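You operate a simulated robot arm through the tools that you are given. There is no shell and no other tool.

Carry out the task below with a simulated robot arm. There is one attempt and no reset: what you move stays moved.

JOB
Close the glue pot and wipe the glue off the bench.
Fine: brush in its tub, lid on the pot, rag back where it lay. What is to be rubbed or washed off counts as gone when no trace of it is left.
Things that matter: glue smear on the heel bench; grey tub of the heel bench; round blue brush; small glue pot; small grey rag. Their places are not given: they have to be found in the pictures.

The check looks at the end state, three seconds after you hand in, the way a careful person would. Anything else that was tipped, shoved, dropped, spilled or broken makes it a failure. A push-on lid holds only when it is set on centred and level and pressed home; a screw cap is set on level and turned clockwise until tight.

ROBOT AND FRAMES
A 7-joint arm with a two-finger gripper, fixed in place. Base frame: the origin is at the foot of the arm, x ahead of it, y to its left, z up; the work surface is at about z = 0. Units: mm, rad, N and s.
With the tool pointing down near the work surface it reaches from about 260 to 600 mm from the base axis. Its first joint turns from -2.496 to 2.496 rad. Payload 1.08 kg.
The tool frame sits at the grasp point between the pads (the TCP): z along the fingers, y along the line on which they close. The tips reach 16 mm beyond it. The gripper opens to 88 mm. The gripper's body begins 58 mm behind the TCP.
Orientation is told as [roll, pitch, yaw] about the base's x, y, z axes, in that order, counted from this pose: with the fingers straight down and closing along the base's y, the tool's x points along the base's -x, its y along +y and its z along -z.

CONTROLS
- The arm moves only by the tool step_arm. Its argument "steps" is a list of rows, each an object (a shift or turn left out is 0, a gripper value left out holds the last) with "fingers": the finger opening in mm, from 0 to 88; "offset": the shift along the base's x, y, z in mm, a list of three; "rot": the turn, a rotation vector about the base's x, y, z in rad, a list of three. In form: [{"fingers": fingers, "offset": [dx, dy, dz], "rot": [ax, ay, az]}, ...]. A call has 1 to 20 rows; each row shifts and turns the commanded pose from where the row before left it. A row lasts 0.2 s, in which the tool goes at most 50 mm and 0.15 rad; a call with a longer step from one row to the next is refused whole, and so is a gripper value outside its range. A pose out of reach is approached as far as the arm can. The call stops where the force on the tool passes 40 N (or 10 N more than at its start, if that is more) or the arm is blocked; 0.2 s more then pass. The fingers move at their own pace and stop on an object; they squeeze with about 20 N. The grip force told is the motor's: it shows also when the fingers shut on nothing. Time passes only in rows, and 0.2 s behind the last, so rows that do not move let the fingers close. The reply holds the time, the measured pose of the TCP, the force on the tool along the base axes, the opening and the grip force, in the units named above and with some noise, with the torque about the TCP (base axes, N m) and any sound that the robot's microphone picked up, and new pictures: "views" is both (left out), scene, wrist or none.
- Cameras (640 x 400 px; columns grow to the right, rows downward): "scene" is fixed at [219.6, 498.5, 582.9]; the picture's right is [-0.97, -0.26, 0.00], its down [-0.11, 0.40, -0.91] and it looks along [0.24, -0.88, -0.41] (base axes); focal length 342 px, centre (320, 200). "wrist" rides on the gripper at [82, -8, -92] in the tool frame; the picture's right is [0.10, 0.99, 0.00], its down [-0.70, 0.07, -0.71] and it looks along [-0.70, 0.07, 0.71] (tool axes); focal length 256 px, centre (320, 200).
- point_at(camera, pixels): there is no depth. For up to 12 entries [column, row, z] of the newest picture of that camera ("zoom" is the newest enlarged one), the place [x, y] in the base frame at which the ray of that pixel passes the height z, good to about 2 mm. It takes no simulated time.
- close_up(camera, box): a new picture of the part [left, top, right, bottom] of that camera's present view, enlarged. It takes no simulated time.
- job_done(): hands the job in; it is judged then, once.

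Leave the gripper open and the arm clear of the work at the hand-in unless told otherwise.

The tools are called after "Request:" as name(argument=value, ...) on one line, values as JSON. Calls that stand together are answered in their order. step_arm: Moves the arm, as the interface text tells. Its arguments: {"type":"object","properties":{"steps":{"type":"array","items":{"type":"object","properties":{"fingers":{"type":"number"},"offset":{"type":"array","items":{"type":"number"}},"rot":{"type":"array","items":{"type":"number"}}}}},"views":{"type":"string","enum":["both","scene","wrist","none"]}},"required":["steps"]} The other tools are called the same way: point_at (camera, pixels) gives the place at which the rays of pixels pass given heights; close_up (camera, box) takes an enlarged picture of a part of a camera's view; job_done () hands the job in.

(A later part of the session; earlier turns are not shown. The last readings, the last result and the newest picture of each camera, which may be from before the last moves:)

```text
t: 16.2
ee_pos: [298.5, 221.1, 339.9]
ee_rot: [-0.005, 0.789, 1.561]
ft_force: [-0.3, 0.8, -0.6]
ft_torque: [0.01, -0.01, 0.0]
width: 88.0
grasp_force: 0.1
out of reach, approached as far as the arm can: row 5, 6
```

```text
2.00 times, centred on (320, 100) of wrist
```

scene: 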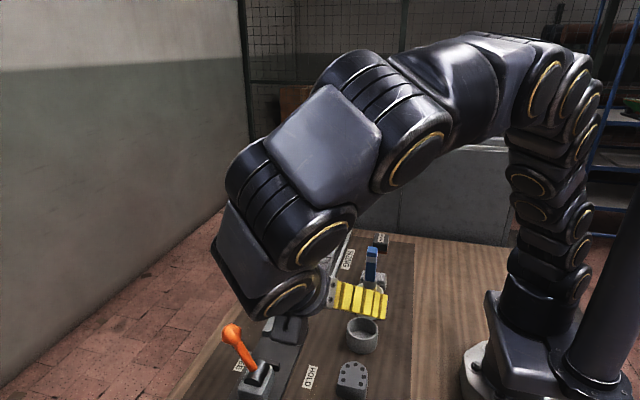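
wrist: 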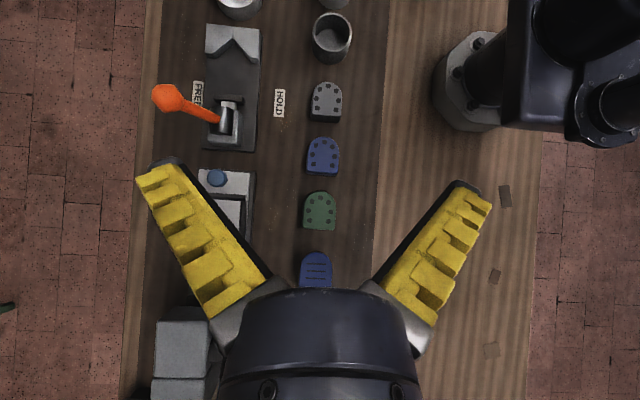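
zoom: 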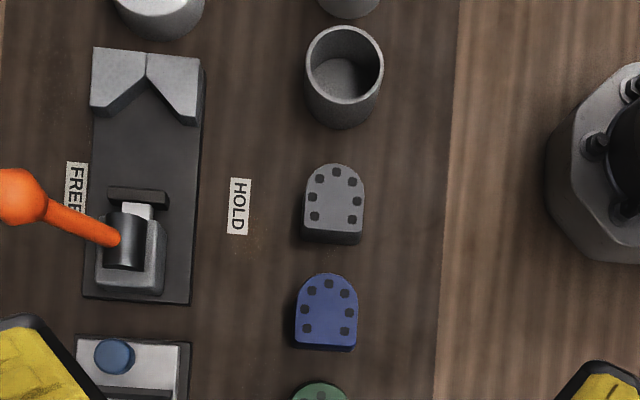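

A brownish stain beside the HOLD label at zoom (255,230) shows up yet again, at the same place in every view. I'll enlarge it moderately.

Request:
close_up(camera="wrist", box=[250, 80, 346, 140])

Request:
close_up(camera="wrist", box=[220, 60, 380, 160])

Request:
close_up(camera="wrist", box=[274, 100, 314, 125])

Request:
close_up(camera="wrist", box=[240, 130, 400, 230])

```text
6.67 times, centred on (298, 110) of wrist
```

zoom: 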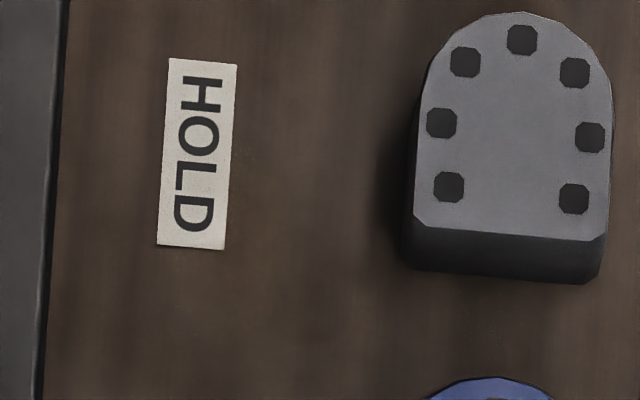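

```text
4.00 times, centred on (300, 110) of wrist
```

zoom: 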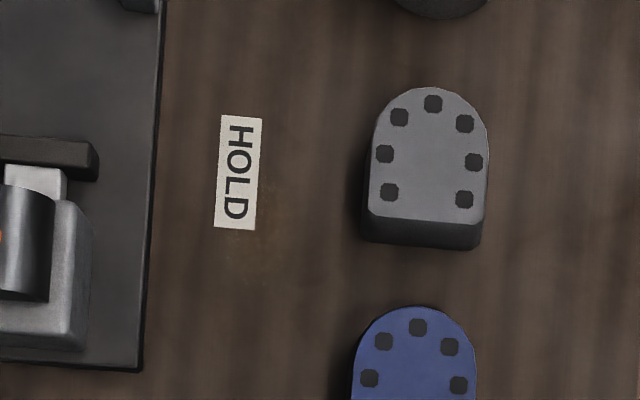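

```text
16.00 times, centred on (294, 112) of wrist
```

zoom: 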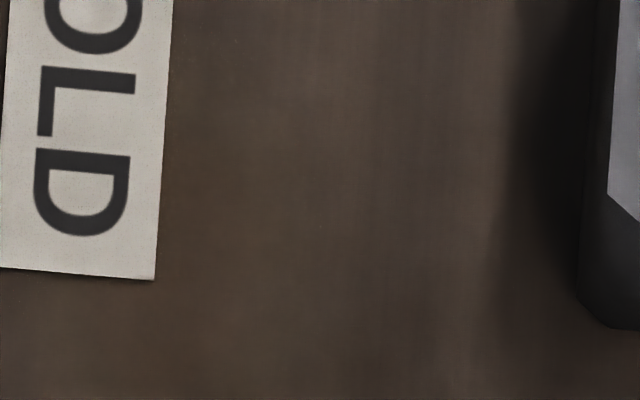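

```text
4.00 times, centred on (320, 180) of wrist
```

zoom: 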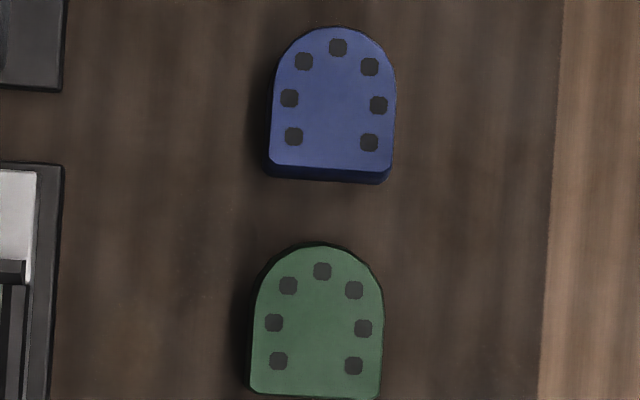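

Only wood tone again. I'll now look straight down at the right end (y from -600 to -250).

Request:
step_arm(steps=[{"offset": [0, -30, 0]}, {"offset": [0, -48, 0]}, {"offset": [0, -48, 0]}, {"offset": [0, -48, 0]}, {"offset": [0, -48, 0]}, {"offset": [0, -48, 0]}, {"offset": [0, -48, 0]}, {"offset": [0, -48, 0]}, {"offset": [0, -48, 0]}, {"offset": [0, -48, 0]}])

Request:
close_up(camera="wrist", box=[160, 0, 480, 200])

```text
t: 18.4
ee_pos: [296.9, -242.8, 341.1]
ee_rot: [-0.002, 0.789, 1.563]
ft_force: [0.3, 0.8, -0.2]
ft_torque: [0.02, -0.05, 0.01]
width: 88.2
grasp_force: 0.1
```

scene: 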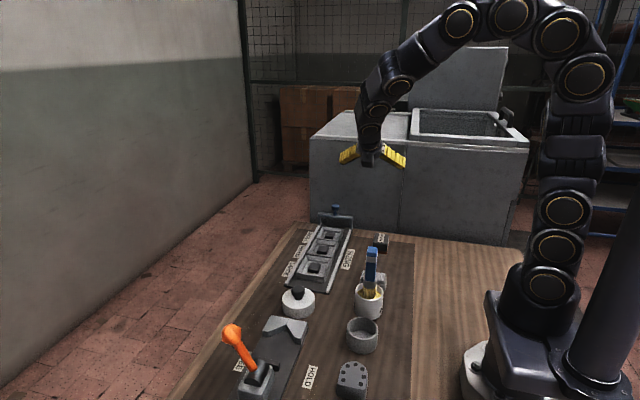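
wrist: 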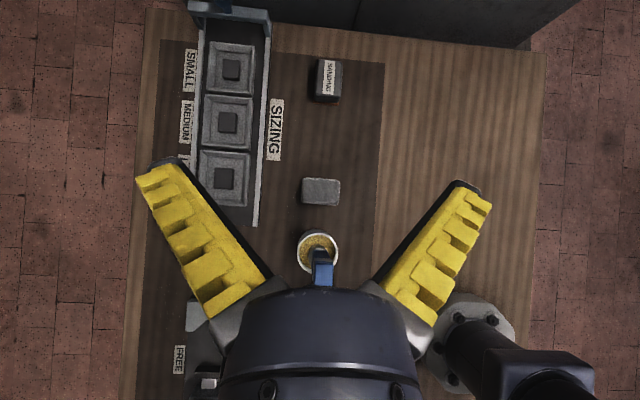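

```text
2.00 times, centred on (320, 100) of wrist
```

zoom: 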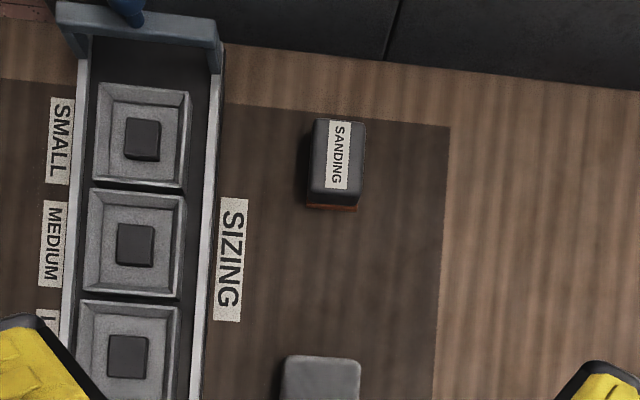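

The right end is clean too. I'll untilt, then turn the camera around to look at the far left end from above.

Request:
step_arm(steps=[{"offset": [5, 20, 0], "rot": [0.131, 0, 0]}, {"offset": [5, 20, 0], "rot": [0.131, 0, 0]}, {"offset": [5, 20, 0], "rot": [0.131, 0, 0]}, {"offset": [5, 20, 0], "rot": [0.131, 0, 0]}, {"offset": [5, 20, 0], "rot": [0.131, 0, 0]}, {"offset": [5, 20, 0], "rot": [0.131, 0, 0]}, {"offset": [0, 20, 0], "rot": [0, 0, -0.15]}, {"offset": [0, 20, 0], "rot": [0, 0, -0.15]}, {"offset": [0, 20, 0], "rot": [0, 0, -0.15]}, {"offset": [0, 20, 0], "rot": [0, 0, -0.15]}, {"offset": [0, 20, 0], "rot": [0, 0, -0.15]}, {"offset": [0, 20, 0], "rot": [0, 0, -0.15]}, {"offset": [0, 20, 0], "rot": [0, 0, -0.15]}, {"offset": [0, 20, 0], "rot": [0, 0, -0.15]}, {"offset": [0, 20, 0], "rot": [0, 0, -0.15]}, {"offset": [0, 20, 0], "rot": [0, 0, -0.15]}, {"offset": [0, 20, 0], "rot": [0, 0, -0.05]}])

Request:
close_up(camera="wrist", box=[160, 0, 480, 200])

```text
t: 22.0
ee_pos: [329.8, 100.3, 340.2]
ee_rot: [0.002, 0.0, 0.014]
ft_force: [0.1, -0.1, -0.1]
ft_torque: [0.04, 0.01, 0.0]
width: 88.0
grasp_force: 0.1
```

scene: 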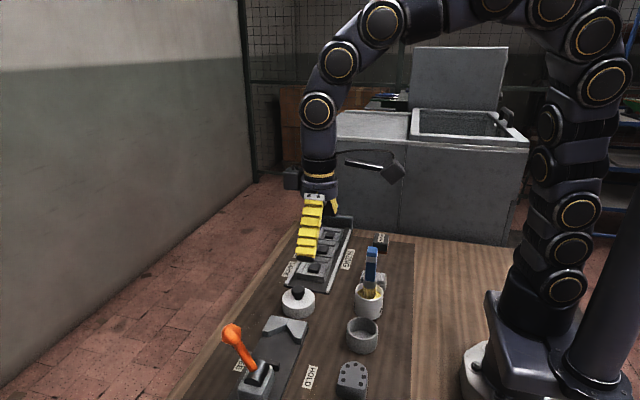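
wrist: 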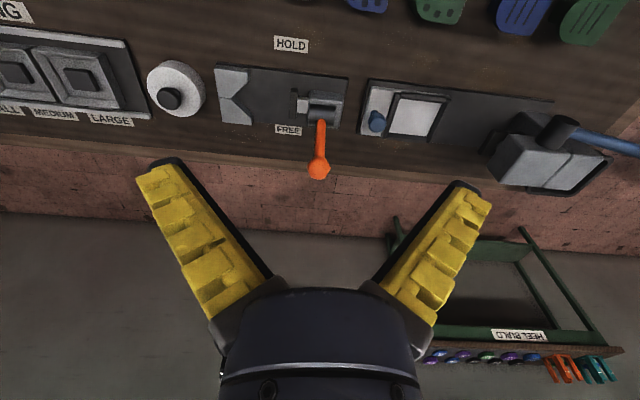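

```text
2.00 times, centred on (320, 100) of wrist
```

zoom: 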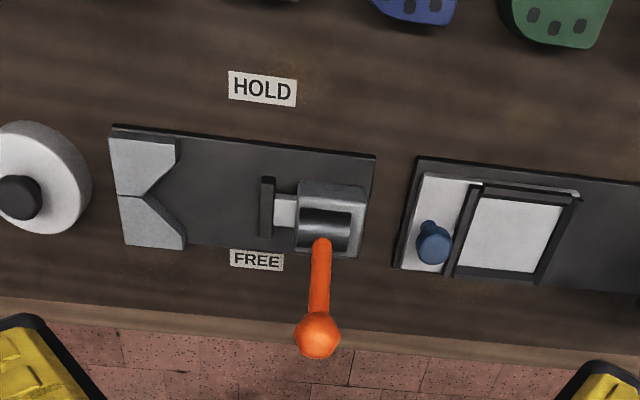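

I'll enlarge several parts of this new view, including near HOLD and the grey machine at the right.

Request:
close_up(camera="wrist", box=[260, 10, 404, 100])

Request:
close_up(camera="wrist", box=[340, 0, 500, 100])

Request:
close_up(camera="wrist", box=[480, 0, 640, 100])

Request:
close_up(camera="wrist", box=[440, 90, 600, 190])

Request:
close_up(camera="wrist", box=[120, 0, 280, 100])

```text
4.44 times, centred on (332, 55) of wrist
```

zoom: 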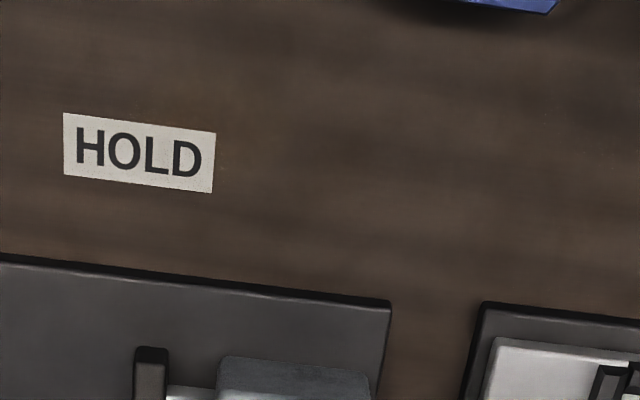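

```text
4.00 times, centred on (420, 50) of wrist
```

zoom: 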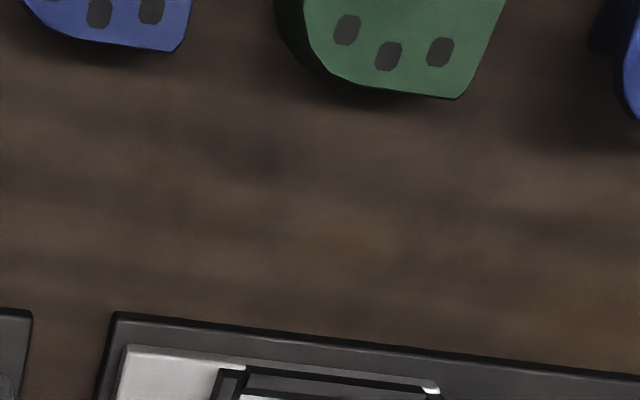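

```text
4.00 times, centred on (560, 50) of wrist
```

zoom: 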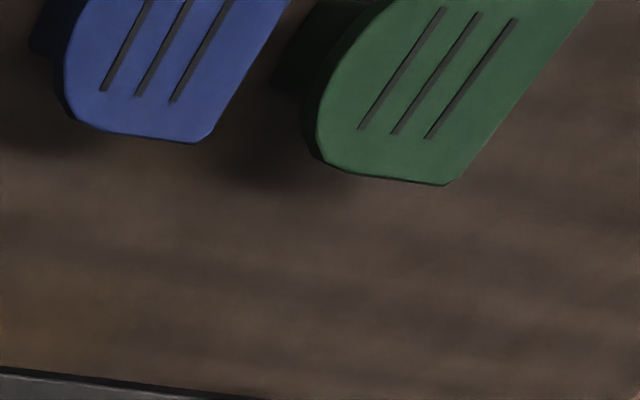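

```text
4.00 times, centred on (520, 140) of wrist
```

zoom: 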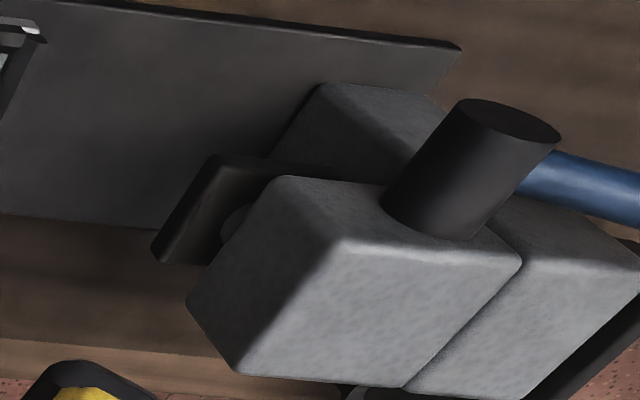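

```text
4.00 times, centred on (200, 50) of wrist
```

zoom: 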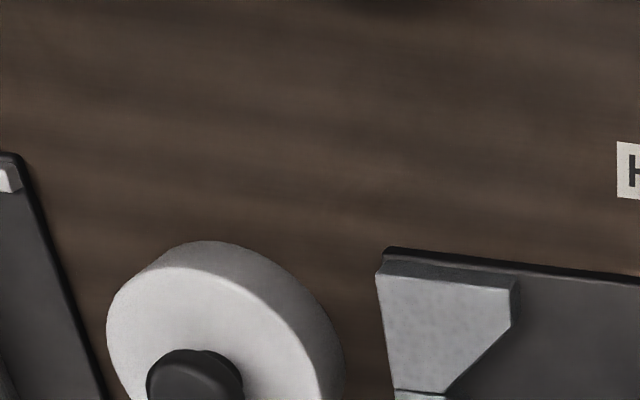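

No smear yet. I'll finish the turn and tilt to look straight down at the left end (y 250-600).

Request:
step_arm(steps=[{"offset": [0, 12, 0], "rot": [0, 0, -0.144]}, {"offset": [0, 12, 0], "rot": [0, 0, -0.144]}, {"offset": [0, 12, 0], "rot": [0, 0, -0.144]}, {"offset": [0, 12, 0], "rot": [0, 0, -0.144]}, {"offset": [0, 12, 0], "rot": [0, 0, -0.144]}, {"offset": [0, 12, 0], "rot": [0, 0, -0.144]}, {"offset": [0, 12, 0], "rot": [0, 0, -0.144]}, {"offset": [0, 12, 0], "rot": [0, 0, -0.144]}, {"offset": [0, 12, 0], "rot": [0, 0, -0.144]}, {"offset": [0, 12, 0], "rot": [0, 0, -0.144]}, {"offset": [0, 0, 0], "rot": [0, 0, -0.144]}, {"rot": [0.131, 0, 0]}, {"rot": [0.131, 0, 0]}, {"rot": [0.131, 0, 0]}, {"rot": [0.131, 0, 0]}, {"rot": [0.131, 0, 0]}, {"rot": [0.131, 0, 0]}])

Request:
close_up(camera="wrist", box=[160, 0, 480, 200])

```text
t: 25.6
ee_pos: [327.3, 218.6, 340.3]
ee_rot: [0.005, 0.788, -1.567]
ft_force: [0.3, -0.1, 0.2]
ft_torque: [0.0, 0.02, 0.0]
width: 87.8
grasp_force: 0.0
```

scene: 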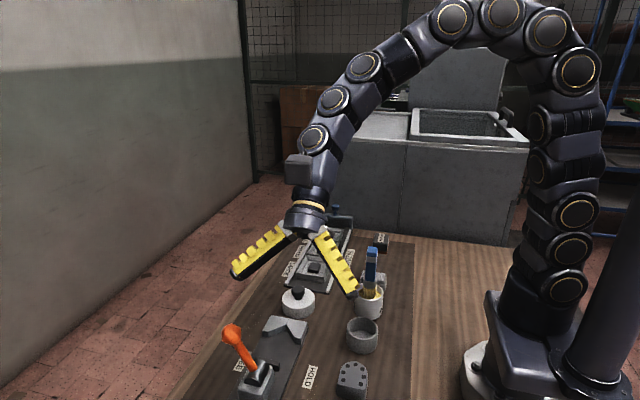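
wrist: 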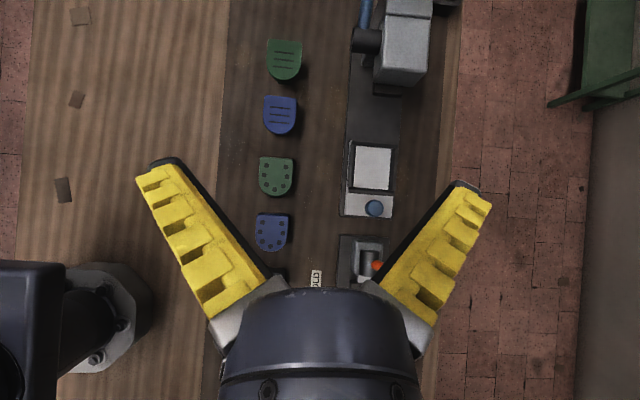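

```text
2.00 times, centred on (320, 100) of wrist
```

zoom: 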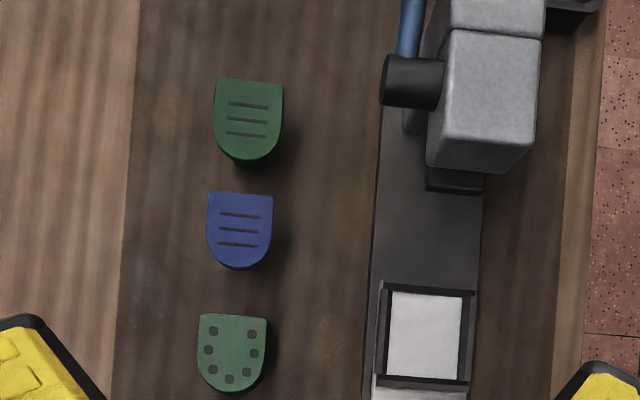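

A lighter greyish patch shows at zoom (145,275), i.e. wrist (232,137), near the edge of the dark mat. I'll enlarge and locate it.

Request:
close_up(camera="wrist", box=[200, 110, 280, 160])

Request:
point_at(camera="wrist", pixels=[[232, 137, 0], [226, 120, 0], [240, 155, 0], [323, 160, 0]])

Request:
close_up(camera="wrist", box=[190, 80, 350, 180])

```text
8.00 times, centred on (240, 135) of wrist
```

zoom: 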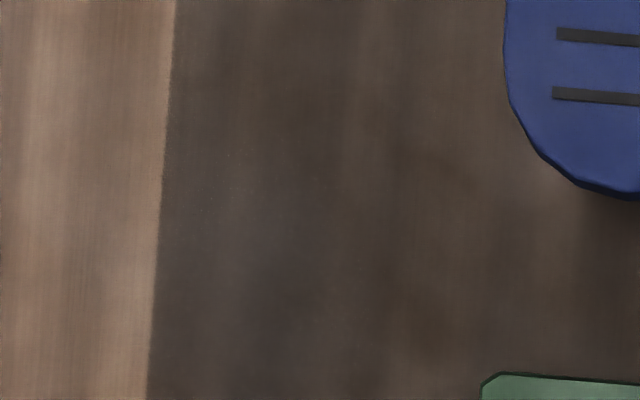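

```text
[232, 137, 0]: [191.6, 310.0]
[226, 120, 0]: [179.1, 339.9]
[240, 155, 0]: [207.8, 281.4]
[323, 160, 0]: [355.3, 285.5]
```

```text
4.00 times, centred on (270, 130) of wrist
```

zoom: 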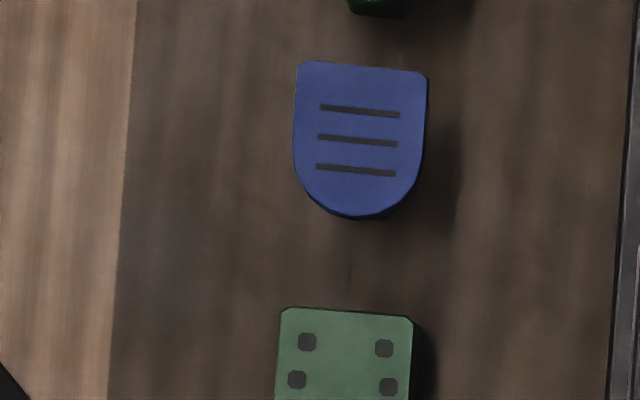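

That is wood grain as well. Every open bit of bench looks clean, so the smear may be hidden under or behind something I have to move anyway (lid, rag). I'll get on with the brush. First I'll untilt and get a good look at the brush from the tub's side.

Request:
step_arm(steps=[{"offset": [-8, -25, -15], "rot": [-0.131, 0, 0]}, {"offset": [-8, -25, -15], "rot": [-0.131, 0, 0]}, {"offset": [-8, -25, -15], "rot": [-0.131, 0, 0]}, {"offset": [-8, -25, -15], "rot": [-0.131, 0, 0]}, {"offset": [-8, -25, -15], "rot": [-0.131, 0, 0]}, {"offset": [-8, -25, -15], "rot": [-0.131, 0, 0]}])

Request:
close_up(camera="wrist", box=[220, 40, 420, 165])

Request:
close_up(camera="scene", box=[336, 230, 408, 275])

```text
t: 27.0
ee_pos: [279.1, 69.1, 251.0]
ee_rot: [0.0, -0.004, -1.571]
ft_force: [-0.1, -0.2, -0.4]
ft_torque: [0.0, 0.01, -0.02]
width: 88.2
grasp_force: 0.0
```

scene: 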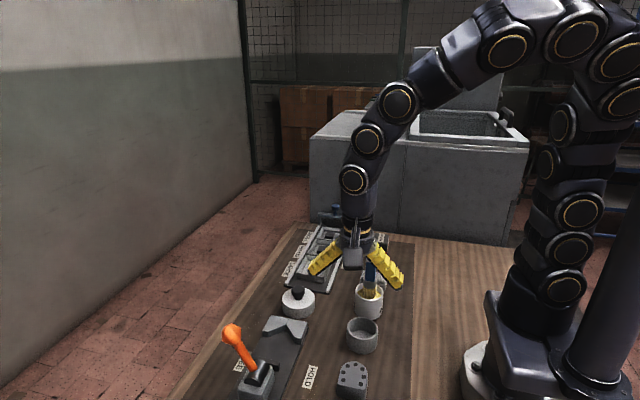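
wrist: 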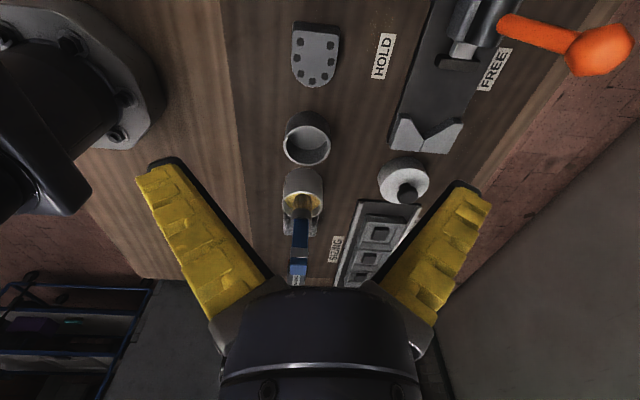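

```text
3.20 times, centred on (320, 102) of wrist
```

zoom: 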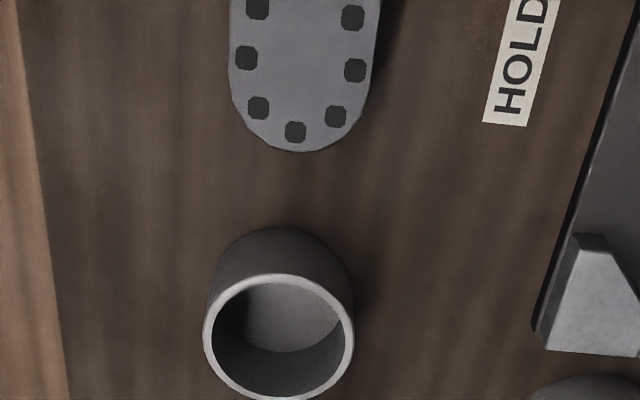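

```text
8.89 times, centred on (372, 252) of scene
```

zoom: 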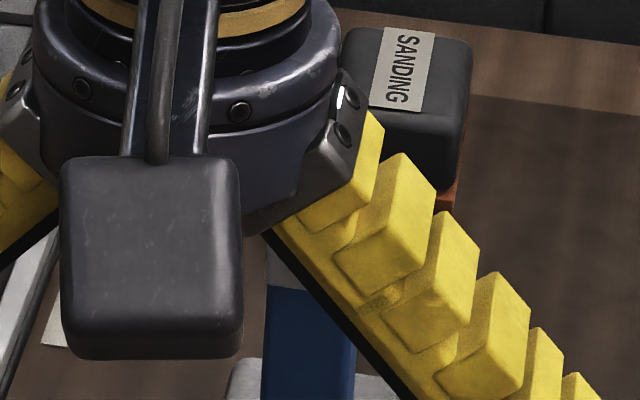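

The tub is in clear view. I'll enlarge the pot and brush in the wrist picture, around (300,220).

Request:
close_up(camera="wrist", box=[220, 160, 412, 280])

Request:
point_at(camera="wrist", pixels=[[307, 145, 45], [285, 140, 45], [330, 140, 45], [302, 200, 50], [283, 190, 50], [323, 190, 50], [299, 270, 160], [299, 270, 140]])

```text
3.33 times, centred on (316, 220) of wrist
```

zoom: 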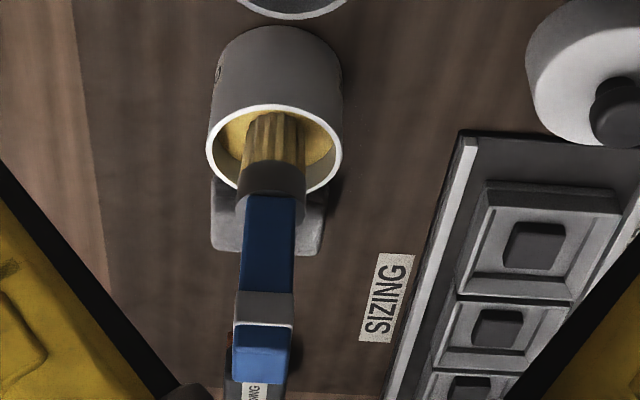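

```text
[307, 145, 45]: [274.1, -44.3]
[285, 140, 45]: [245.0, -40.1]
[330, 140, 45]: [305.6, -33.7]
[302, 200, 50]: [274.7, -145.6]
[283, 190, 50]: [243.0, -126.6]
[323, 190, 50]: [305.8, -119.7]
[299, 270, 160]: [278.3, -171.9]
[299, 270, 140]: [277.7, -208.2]
```

I'll triangulate the brush top: scene (372.4,249.4) from the unblocked earlier picture and wrist (298.7,268.7) now, at several heights. Also the ferrule bottom and the pot rim.

Request:
point_at(camera="scene", pixels=[[372.4, 249.4, 100], [372.4, 249.4, 130], [372.4, 249.4, 150], [372.4, 249.4, 170], [370.4, 280, 50], [370.4, 280, 70], [370.4, 280, 90]])

Request:
point_at(camera="wrist", pixels=[[298.7, 268.7, 100], [298.7, 268.7, 130], [298.7, 268.7, 150], [298.7, 268.7, 170], [301, 219, 50], [301, 219, 70], [301, 219, 90], [282.5, 203, 50], [322.5, 205, 50], [303, 191, 50], [299.5, 216, 50]])

```text
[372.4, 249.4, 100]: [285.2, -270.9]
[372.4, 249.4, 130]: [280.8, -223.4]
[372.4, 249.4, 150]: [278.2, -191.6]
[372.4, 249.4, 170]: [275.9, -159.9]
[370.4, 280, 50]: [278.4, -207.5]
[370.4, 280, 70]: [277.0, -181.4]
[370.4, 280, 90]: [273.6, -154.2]
```

```text
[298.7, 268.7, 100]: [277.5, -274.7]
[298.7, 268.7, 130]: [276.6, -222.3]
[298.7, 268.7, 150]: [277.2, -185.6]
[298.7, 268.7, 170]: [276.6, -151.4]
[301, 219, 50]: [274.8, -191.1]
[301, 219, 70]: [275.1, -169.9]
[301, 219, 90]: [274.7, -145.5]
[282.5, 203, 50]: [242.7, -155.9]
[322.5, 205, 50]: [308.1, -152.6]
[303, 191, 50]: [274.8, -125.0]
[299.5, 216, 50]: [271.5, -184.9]
```

Three views agree: the brush stands upright at about (275.5,-156), its top at z≈170, and the handle is about 23 mm square. The gripper closes along x now, which suits it. I'll move above it, then check the alignment.

Request:
step_arm(steps=[{"offset": [-0.6, -37.4, 0]}, {"offset": [-0.6, -37.4, 0]}, {"offset": [-0.6, -37.4, 0]}, {"offset": [-0.6, -37.4, 0]}, {"offset": [-0.6, -37.4, 0]}, {"offset": [-0.6, -37.4, 0]}, {}])

Request:
close_up(camera="wrist", box=[200, 80, 440, 230])

Request:
close_up(camera="scene", box=[320, 200, 432, 270])

```text
t: 28.6
ee_pos: [276.7, -155.2, 250.3]
ee_rot: [0.0, 0.002, -1.568]
ft_force: [-0.6, 0.0, -0.5]
ft_torque: [0.01, 0.0, 0.01]
width: 87.9
grasp_force: 0.1
```

scene: 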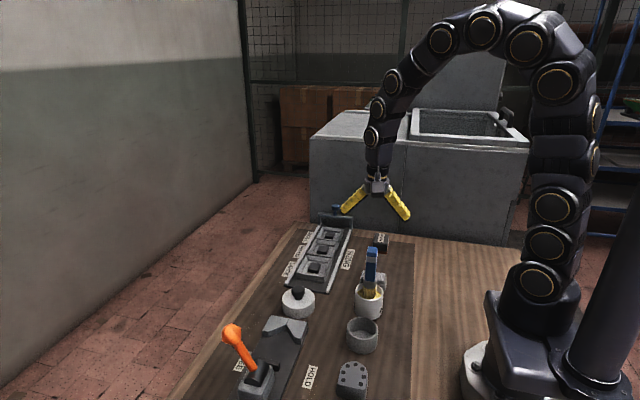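
wrist: 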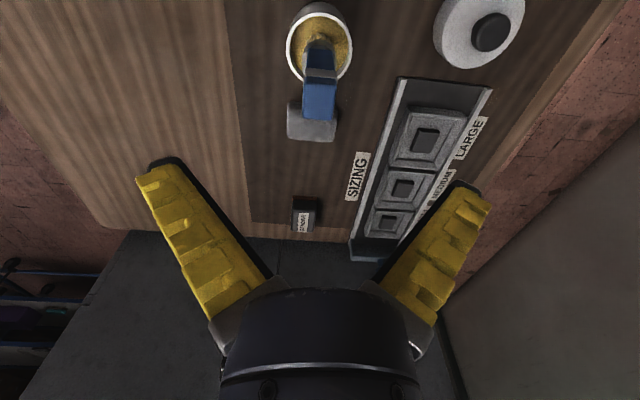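

```text
2.67 times, centred on (320, 155) of wrist
```

zoom: 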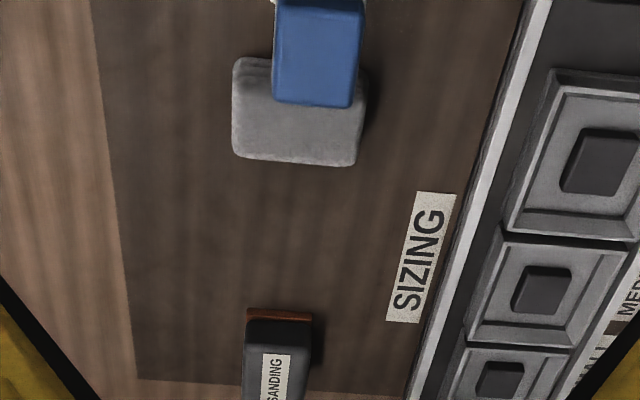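

```text
5.71 times, centred on (376, 235) of scene
```

zoom: 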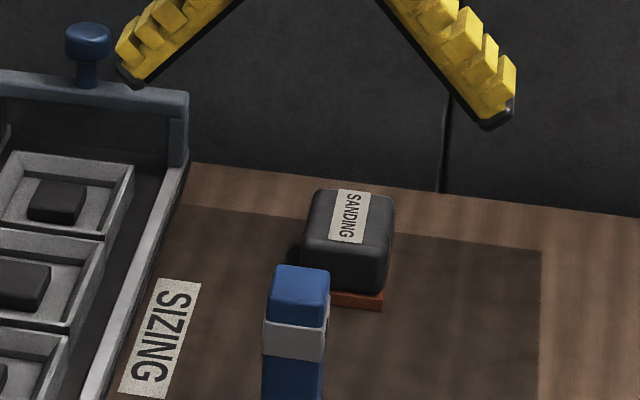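

The handle top now shows at about wrist (319,99). I'll check its position at z=170, and the pot rim around it at (320,40).

Request:
point_at(camera="wrist", pixels=[[319, 99, 170], [304, 100, 170], [335, 100, 170], [319, 82, 170], [319, 118, 170], [287, 40, 50], [353, 40, 50], [320, 3, 50], [318, 80, 50], [312, 110, 15], [290, 138, 15], [336, 138, 15]])

Request:
close_up(camera="wrist", box=[256, 0, 416, 100])

```text
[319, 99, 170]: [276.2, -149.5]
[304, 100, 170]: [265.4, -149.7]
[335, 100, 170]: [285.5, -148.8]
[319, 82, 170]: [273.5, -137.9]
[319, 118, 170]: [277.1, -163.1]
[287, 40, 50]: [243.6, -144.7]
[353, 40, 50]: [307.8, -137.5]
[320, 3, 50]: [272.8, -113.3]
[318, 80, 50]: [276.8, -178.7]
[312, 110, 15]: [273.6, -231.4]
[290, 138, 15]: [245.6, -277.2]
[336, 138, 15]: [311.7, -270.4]
```

```text
4.00 times, centred on (336, 50) of wrist
```

zoom: 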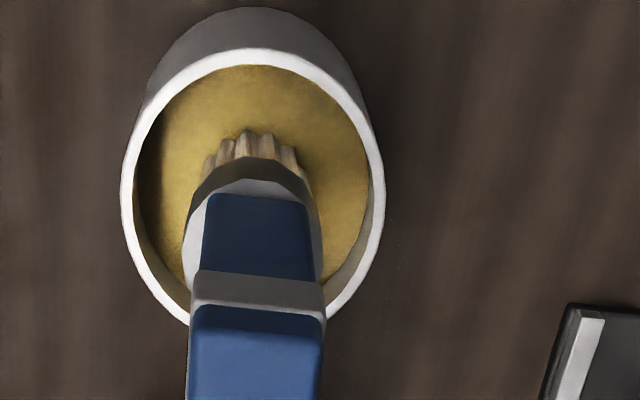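

Refined: the handle is about 20 mm wide (x 265-285), its centre near (275.5,-150.5), and the pot centre near y≈-144. I'll shift 4 mm in y, lower to z≈135 and check before closing.

Request:
step_arm(steps=[{"offset": [-1, 4, -15]}, {"offset": [0, 0, -20]}, {"offset": [0, 0, -20]}, {"offset": [0, 0, -20]}, {"offset": [0, 0, -20]}, {"offset": [0, 0, -20]}, {}])

Request:
close_up(camera="scene", box=[320, 220, 432, 290])

Request:
close_up(camera="wrist", box=[200, 80, 440, 230])

```text
t: 30.2
ee_pos: [275.8, -153.2, 134.7]
ee_rot: [0.0, 0.001, -1.568]
ft_force: [0.1, 0.0, -0.4]
ft_torque: [-0.02, 0.02, -0.04]
width: 87.8
grasp_force: 0.0
```

scene: 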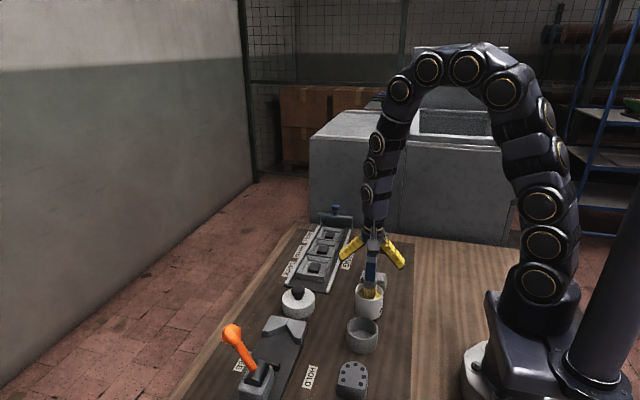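
wrist: 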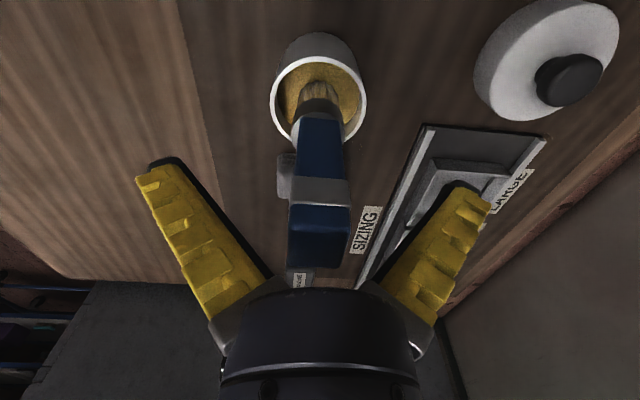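

```text
5.71 times, centred on (376, 255) of scene
```

zoom: 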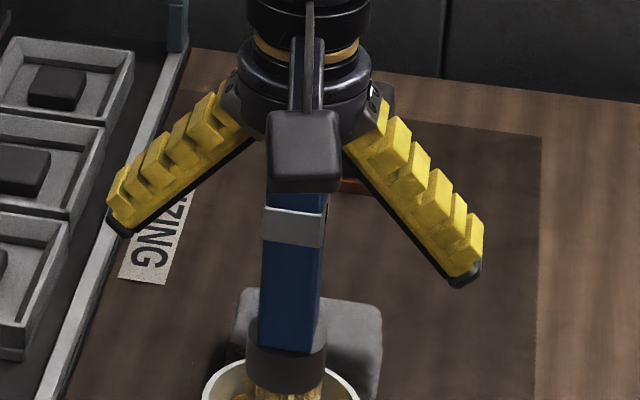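

```text
2.67 times, centred on (320, 155) of wrist
```

zoom: 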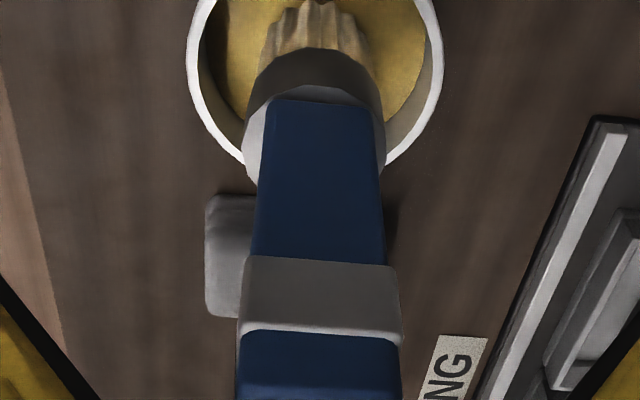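

The handle is between the fingers and centred in the picture (column ~319). I'll close the gripper on it.

Request:
step_arm(steps=[{"fingers": 0}, {"fingers": 0}, {"fingers": 0}, {"fingers": 0}])

```text
t: 31.2
ee_pos: [275.5, -151.7, 135.5]
ee_rot: [0.002, 0.001, -1.567]
ft_force: [-3.7, 0.0, 15.2]
ft_torque: [0.06, 0.04, 0.0]
width: 20.7
grasp_force: 20.1
```

scene: 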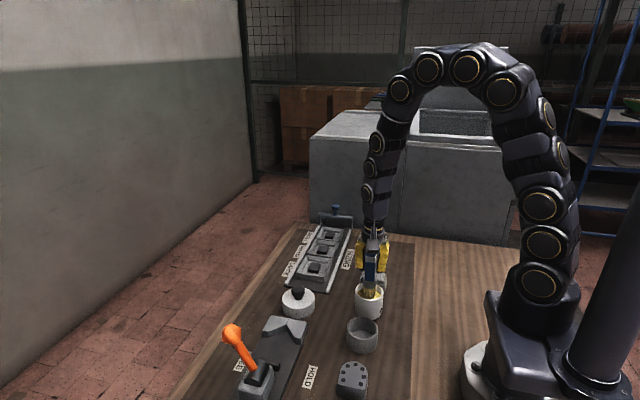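
wrist: 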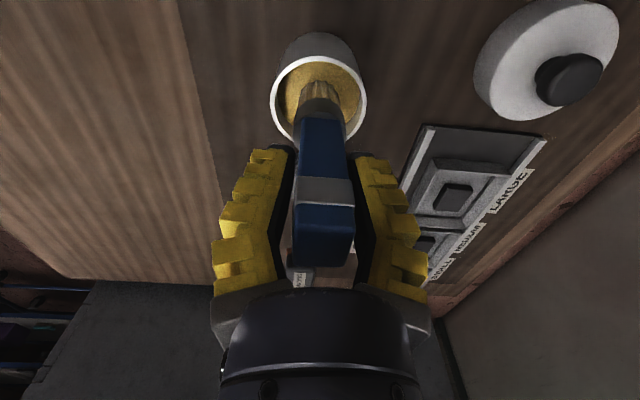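

Held: width 20.7 mm, grip 20 N. I'll lift straight up 85 mm, gently at first, and check that the pot stays behind.

Request:
step_arm(steps=[{"offset": [0, 0, 4]}, {"offset": [0, 0, 8]}, {"offset": [0, 0, 12]}, {"offset": [0, 0, 15]}, {"offset": [0, 0, 15]}, {"offset": [0, 0, 15]}, {"offset": [0, 0, 16]}, {}])

Request:
close_up(camera="scene", box=[310, 220, 438, 300])

Request:
close_up(camera="wrist", box=[240, 0, 432, 120])

```text
t: 33.0
ee_pos: [276.3, -152.0, 221.3]
ee_rot: [-0.001, -0.001, -1.568]
ft_force: [0.5, -0.9, -0.9]
ft_torque: [-0.05, 0.0, 0.02]
width: 18.5
grasp_force: 19.6
```

scene: 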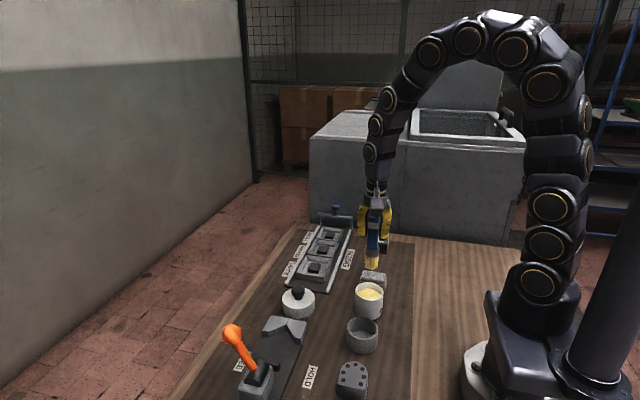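
wrist: 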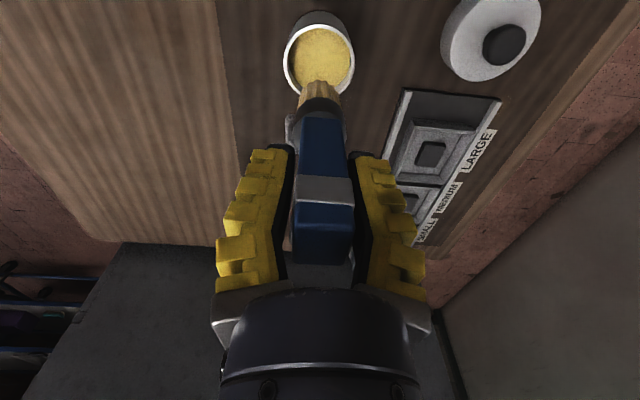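

```text
5.00 times, centred on (374, 260) of scene
```

zoom: 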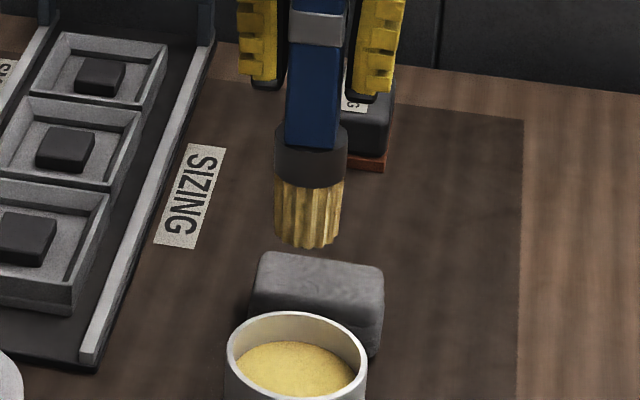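

```text
3.33 times, centred on (336, 60) of wrist
```

zoom: 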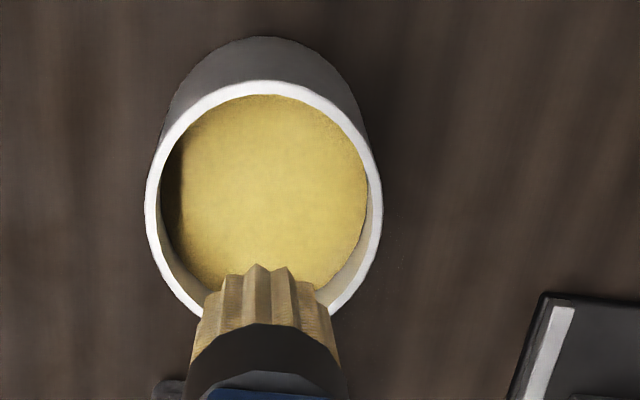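

The brush is out and the pot stayed put. I'll measure the tub's rim (scene: left (347.2,327), right (378.2,328), back (362.6,317), front (362.6,340), foot (363,354)), and the bristle tip at scene (371.6,269).

Request:
point_at(camera="scene", pixels=[[347.2, 327, 45], [378.2, 328, 45], [362.6, 317, 45], [362.6, 340, 45], [363, 354, 0], [362.6, 317, 55], [362.6, 340, 55], [347.2, 327, 55], [378.2, 328, 55], [371.6, 269, 80], [371.6, 269, 95], [371.6, 269, 110]])

Request:
close_up(camera="scene", box=[320, 270, 416, 360])

```text
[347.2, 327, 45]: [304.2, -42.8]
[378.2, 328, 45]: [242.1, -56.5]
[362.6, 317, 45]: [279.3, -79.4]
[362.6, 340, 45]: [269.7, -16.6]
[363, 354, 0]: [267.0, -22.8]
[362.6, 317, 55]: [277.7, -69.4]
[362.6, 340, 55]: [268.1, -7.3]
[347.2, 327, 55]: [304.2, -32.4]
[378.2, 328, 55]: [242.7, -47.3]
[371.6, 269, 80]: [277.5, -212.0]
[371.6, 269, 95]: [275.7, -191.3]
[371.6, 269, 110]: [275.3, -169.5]
```

```text
4.44 times, centred on (368, 315) of scene
```

zoom: 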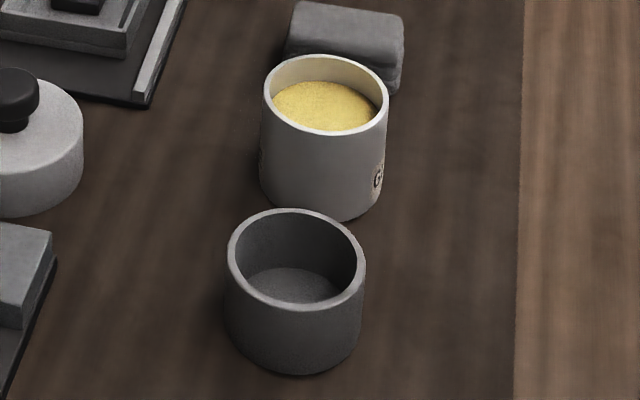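

Tub centre ≈ (275,-53), rim at z≈40. The bristle tip hangs about 92 mm below the TCP. I'll carry the brush over the tub at this height and look before lowering.

Request:
step_arm(steps=[{"offset": [0, 20, 0]}, {"offset": [0, 25, 0]}, {"offset": [0, 25, 0]}, {"offset": [-1, 20, 0]}, {"offset": [0, 9, 0]}, {}])

Request:
close_up(camera="wrist", box=[240, 0, 432, 120])

Request:
close_up(camera="scene", box=[304, 260, 432, 360])

```text
t: 34.4
ee_pos: [274.9, -52.6, 221.0]
ee_rot: [0.001, 0.001, -1.568]
ft_force: [0.4, 0.5, -0.1]
ft_torque: [0.01, 0.0, 0.02]
width: 18.6
grasp_force: 20.6
```

scene: 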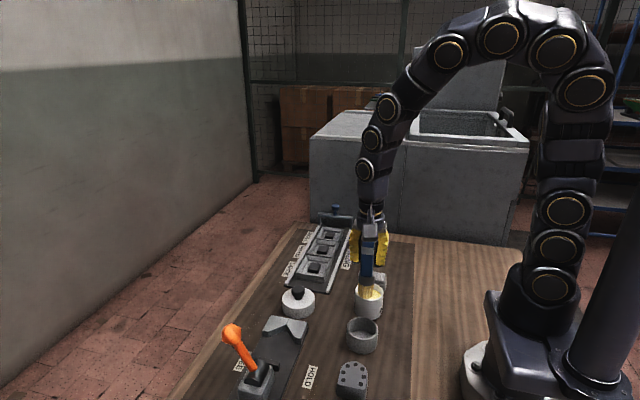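
wrist: 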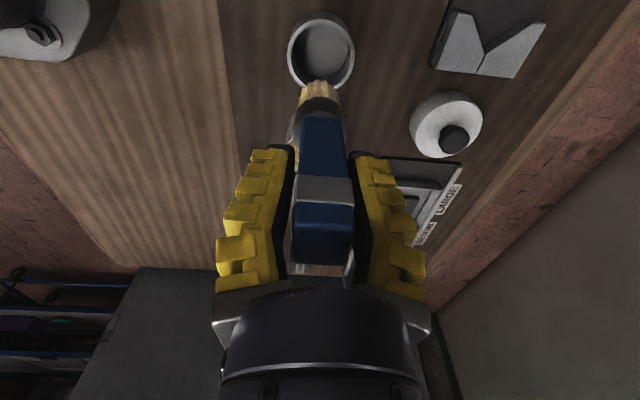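

```text
3.33 times, centred on (336, 60) of wrist
```

zoom: 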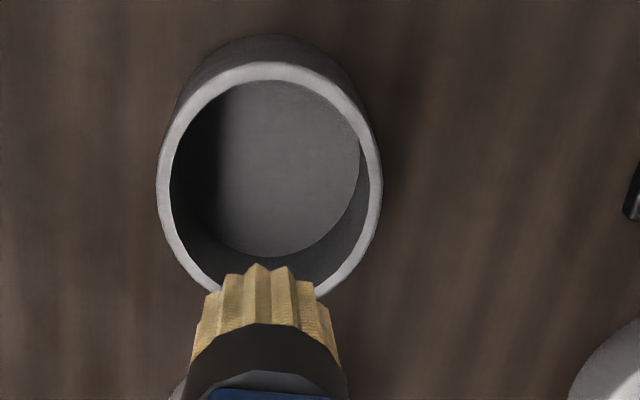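

```text
4.00 times, centred on (368, 310) of scene
```

zoom: 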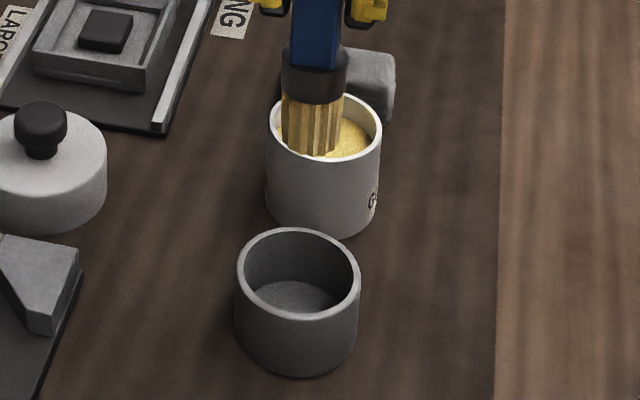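

I'll verify the tub centre in this view: rim left (287,57), right (354.6,57), near edge (319.5,18.6).

Request:
point_at(camera="wrist", pixels=[[287.1, 57, 40], [354.6, 57, 40], [319.5, 18.6, 40], [319.5, 18.6, 45], [320, 54, 40], [318, 80, 130], [318, 80, 120]])

Request:
point_at(camera="scene", pixels=[[366, 298.5, 120], [366, 298.5, 130], [366, 298.5, 140], [355, 293.6, 60], [383.6, 293.6, 60], [369.9, 282.4, 60], [368.5, 300.9, 60], [369.2, 320, 0]])

```text
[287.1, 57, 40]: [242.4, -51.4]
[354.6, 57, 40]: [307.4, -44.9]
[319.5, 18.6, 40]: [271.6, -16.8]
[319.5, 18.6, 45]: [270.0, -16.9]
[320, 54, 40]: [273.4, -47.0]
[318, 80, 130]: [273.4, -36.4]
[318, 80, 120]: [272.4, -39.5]
```

```text
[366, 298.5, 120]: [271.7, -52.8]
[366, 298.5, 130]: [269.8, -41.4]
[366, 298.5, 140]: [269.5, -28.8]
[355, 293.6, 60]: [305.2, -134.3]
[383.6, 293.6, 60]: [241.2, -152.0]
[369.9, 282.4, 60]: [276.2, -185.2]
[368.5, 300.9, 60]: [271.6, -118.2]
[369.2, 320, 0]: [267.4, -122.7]
```

The tub centre is about (275,-50) and the bristle tip is at about y=-49, so it is centred. I'll lower it 100 mm so the bristles go into the tub.

Request:
step_arm(steps=[{"offset": [0, 0, -20]}, {"offset": [0, 0, -20]}, {"offset": [0, 0, -20]}, {"offset": [0, 0, -20]}, {"offset": [0, 0, -15]}, {"offset": [0, 0, -8]}, {}])

Request:
close_up(camera="scene", box=[304, 260, 432, 360])

```text
t: 36.0
ee_pos: [274.8, -51.6, 116.6]
ee_rot: [0.0, 0.003, -1.569]
ft_force: [0.3, 0.8, -0.5]
ft_torque: [-0.01, 0.0, 0.0]
width: 18.4
grasp_force: 20.1
```

scene: 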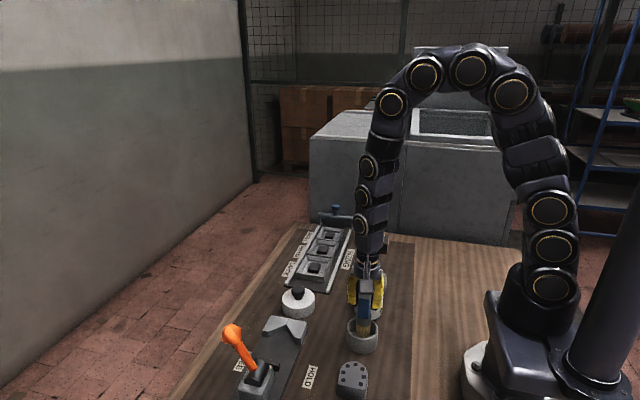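
wrist: 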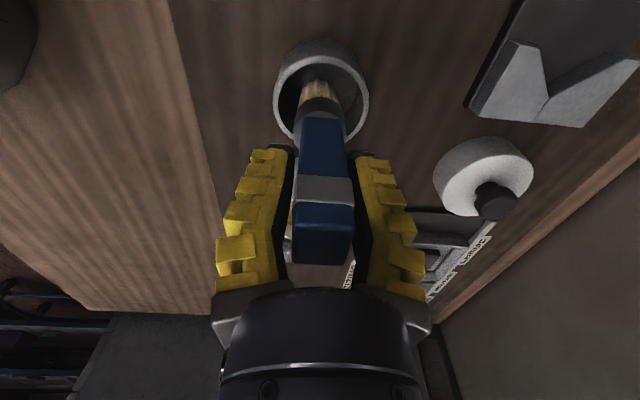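

```text
4.00 times, centred on (368, 310) of scene
```

zoom: 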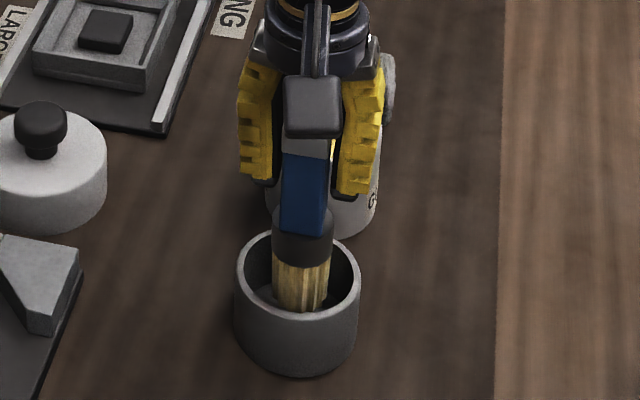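

The bristles are inside the tub, clear of the rim. I'll lower slowly until I feel the bottom.

Request:
step_arm(steps=[{"offset": [0, 0, -4]}, {"offset": [0, 0, -3]}, {"offset": [0, 0, -3]}, {}], views="none")

```text
t: 37.0
ee_pos: [273.7, -52.7, 107.3]
ee_rot: [-0.002, 0.001, -1.566]
ft_force: [-0.9, 0.9, -0.8]
ft_torque: [-0.04, 0.02, 0.0]
width: 18.5
grasp_force: 19.5
```

No contact yet (force about 0). I'll keep lowering in small steps.

Request:
step_arm(steps=[{"offset": [0, 0, -2]}, {"offset": [0, 0, -2]}, {"offset": [0, 0, -2]}, {}], views="none")

Request:
close_up(camera="scene", box=[328, 290, 408, 360])

```text
t: 38.0
ee_pos: [275.0, -53.1, 100.1]
ee_rot: [0.0, 0.0, -1.567]
ft_force: [0.6, 0.7, -0.2]
ft_torque: [0.01, 0.0, 0.0]
width: 18.6
grasp_force: 19.8
```

```text
5.71 times, centred on (368, 325) of scene
```

zoom: 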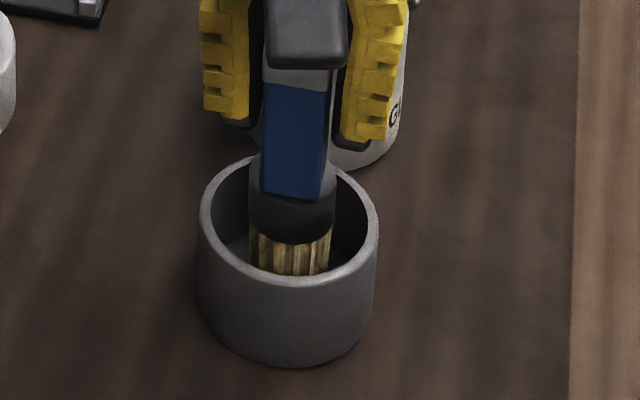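

Still no contact. Continuing in 1.5 mm steps.

Request:
step_arm(steps=[{"offset": [0, 0, -1.5]}, {"offset": [0, 0, -1.5]}, {}], views="none")

```text
t: 38.8
ee_pos: [274.5, -52.7, 98.1]
ee_rot: [0.0, 0.003, -1.567]
ft_force: [-1.4, 0.8, 0.1]
ft_torque: [0.01, 0.02, 0.02]
width: 18.4
grasp_force: 19.7
```

Request:
step_arm(steps=[{"offset": [0, 0, -1.5]}, {"offset": [0, 0, -1.5]}, {}], views="none")

```text
t: 39.6
ee_pos: [274.1, -52.6, 95.7]
ee_rot: [-0.001, -0.001, -1.567]
ft_force: [-3.3, -0.7, 15.5]
ft_torque: [-0.01, 0.05, 0.03]
width: 20.9
grasp_force: 19.7
```

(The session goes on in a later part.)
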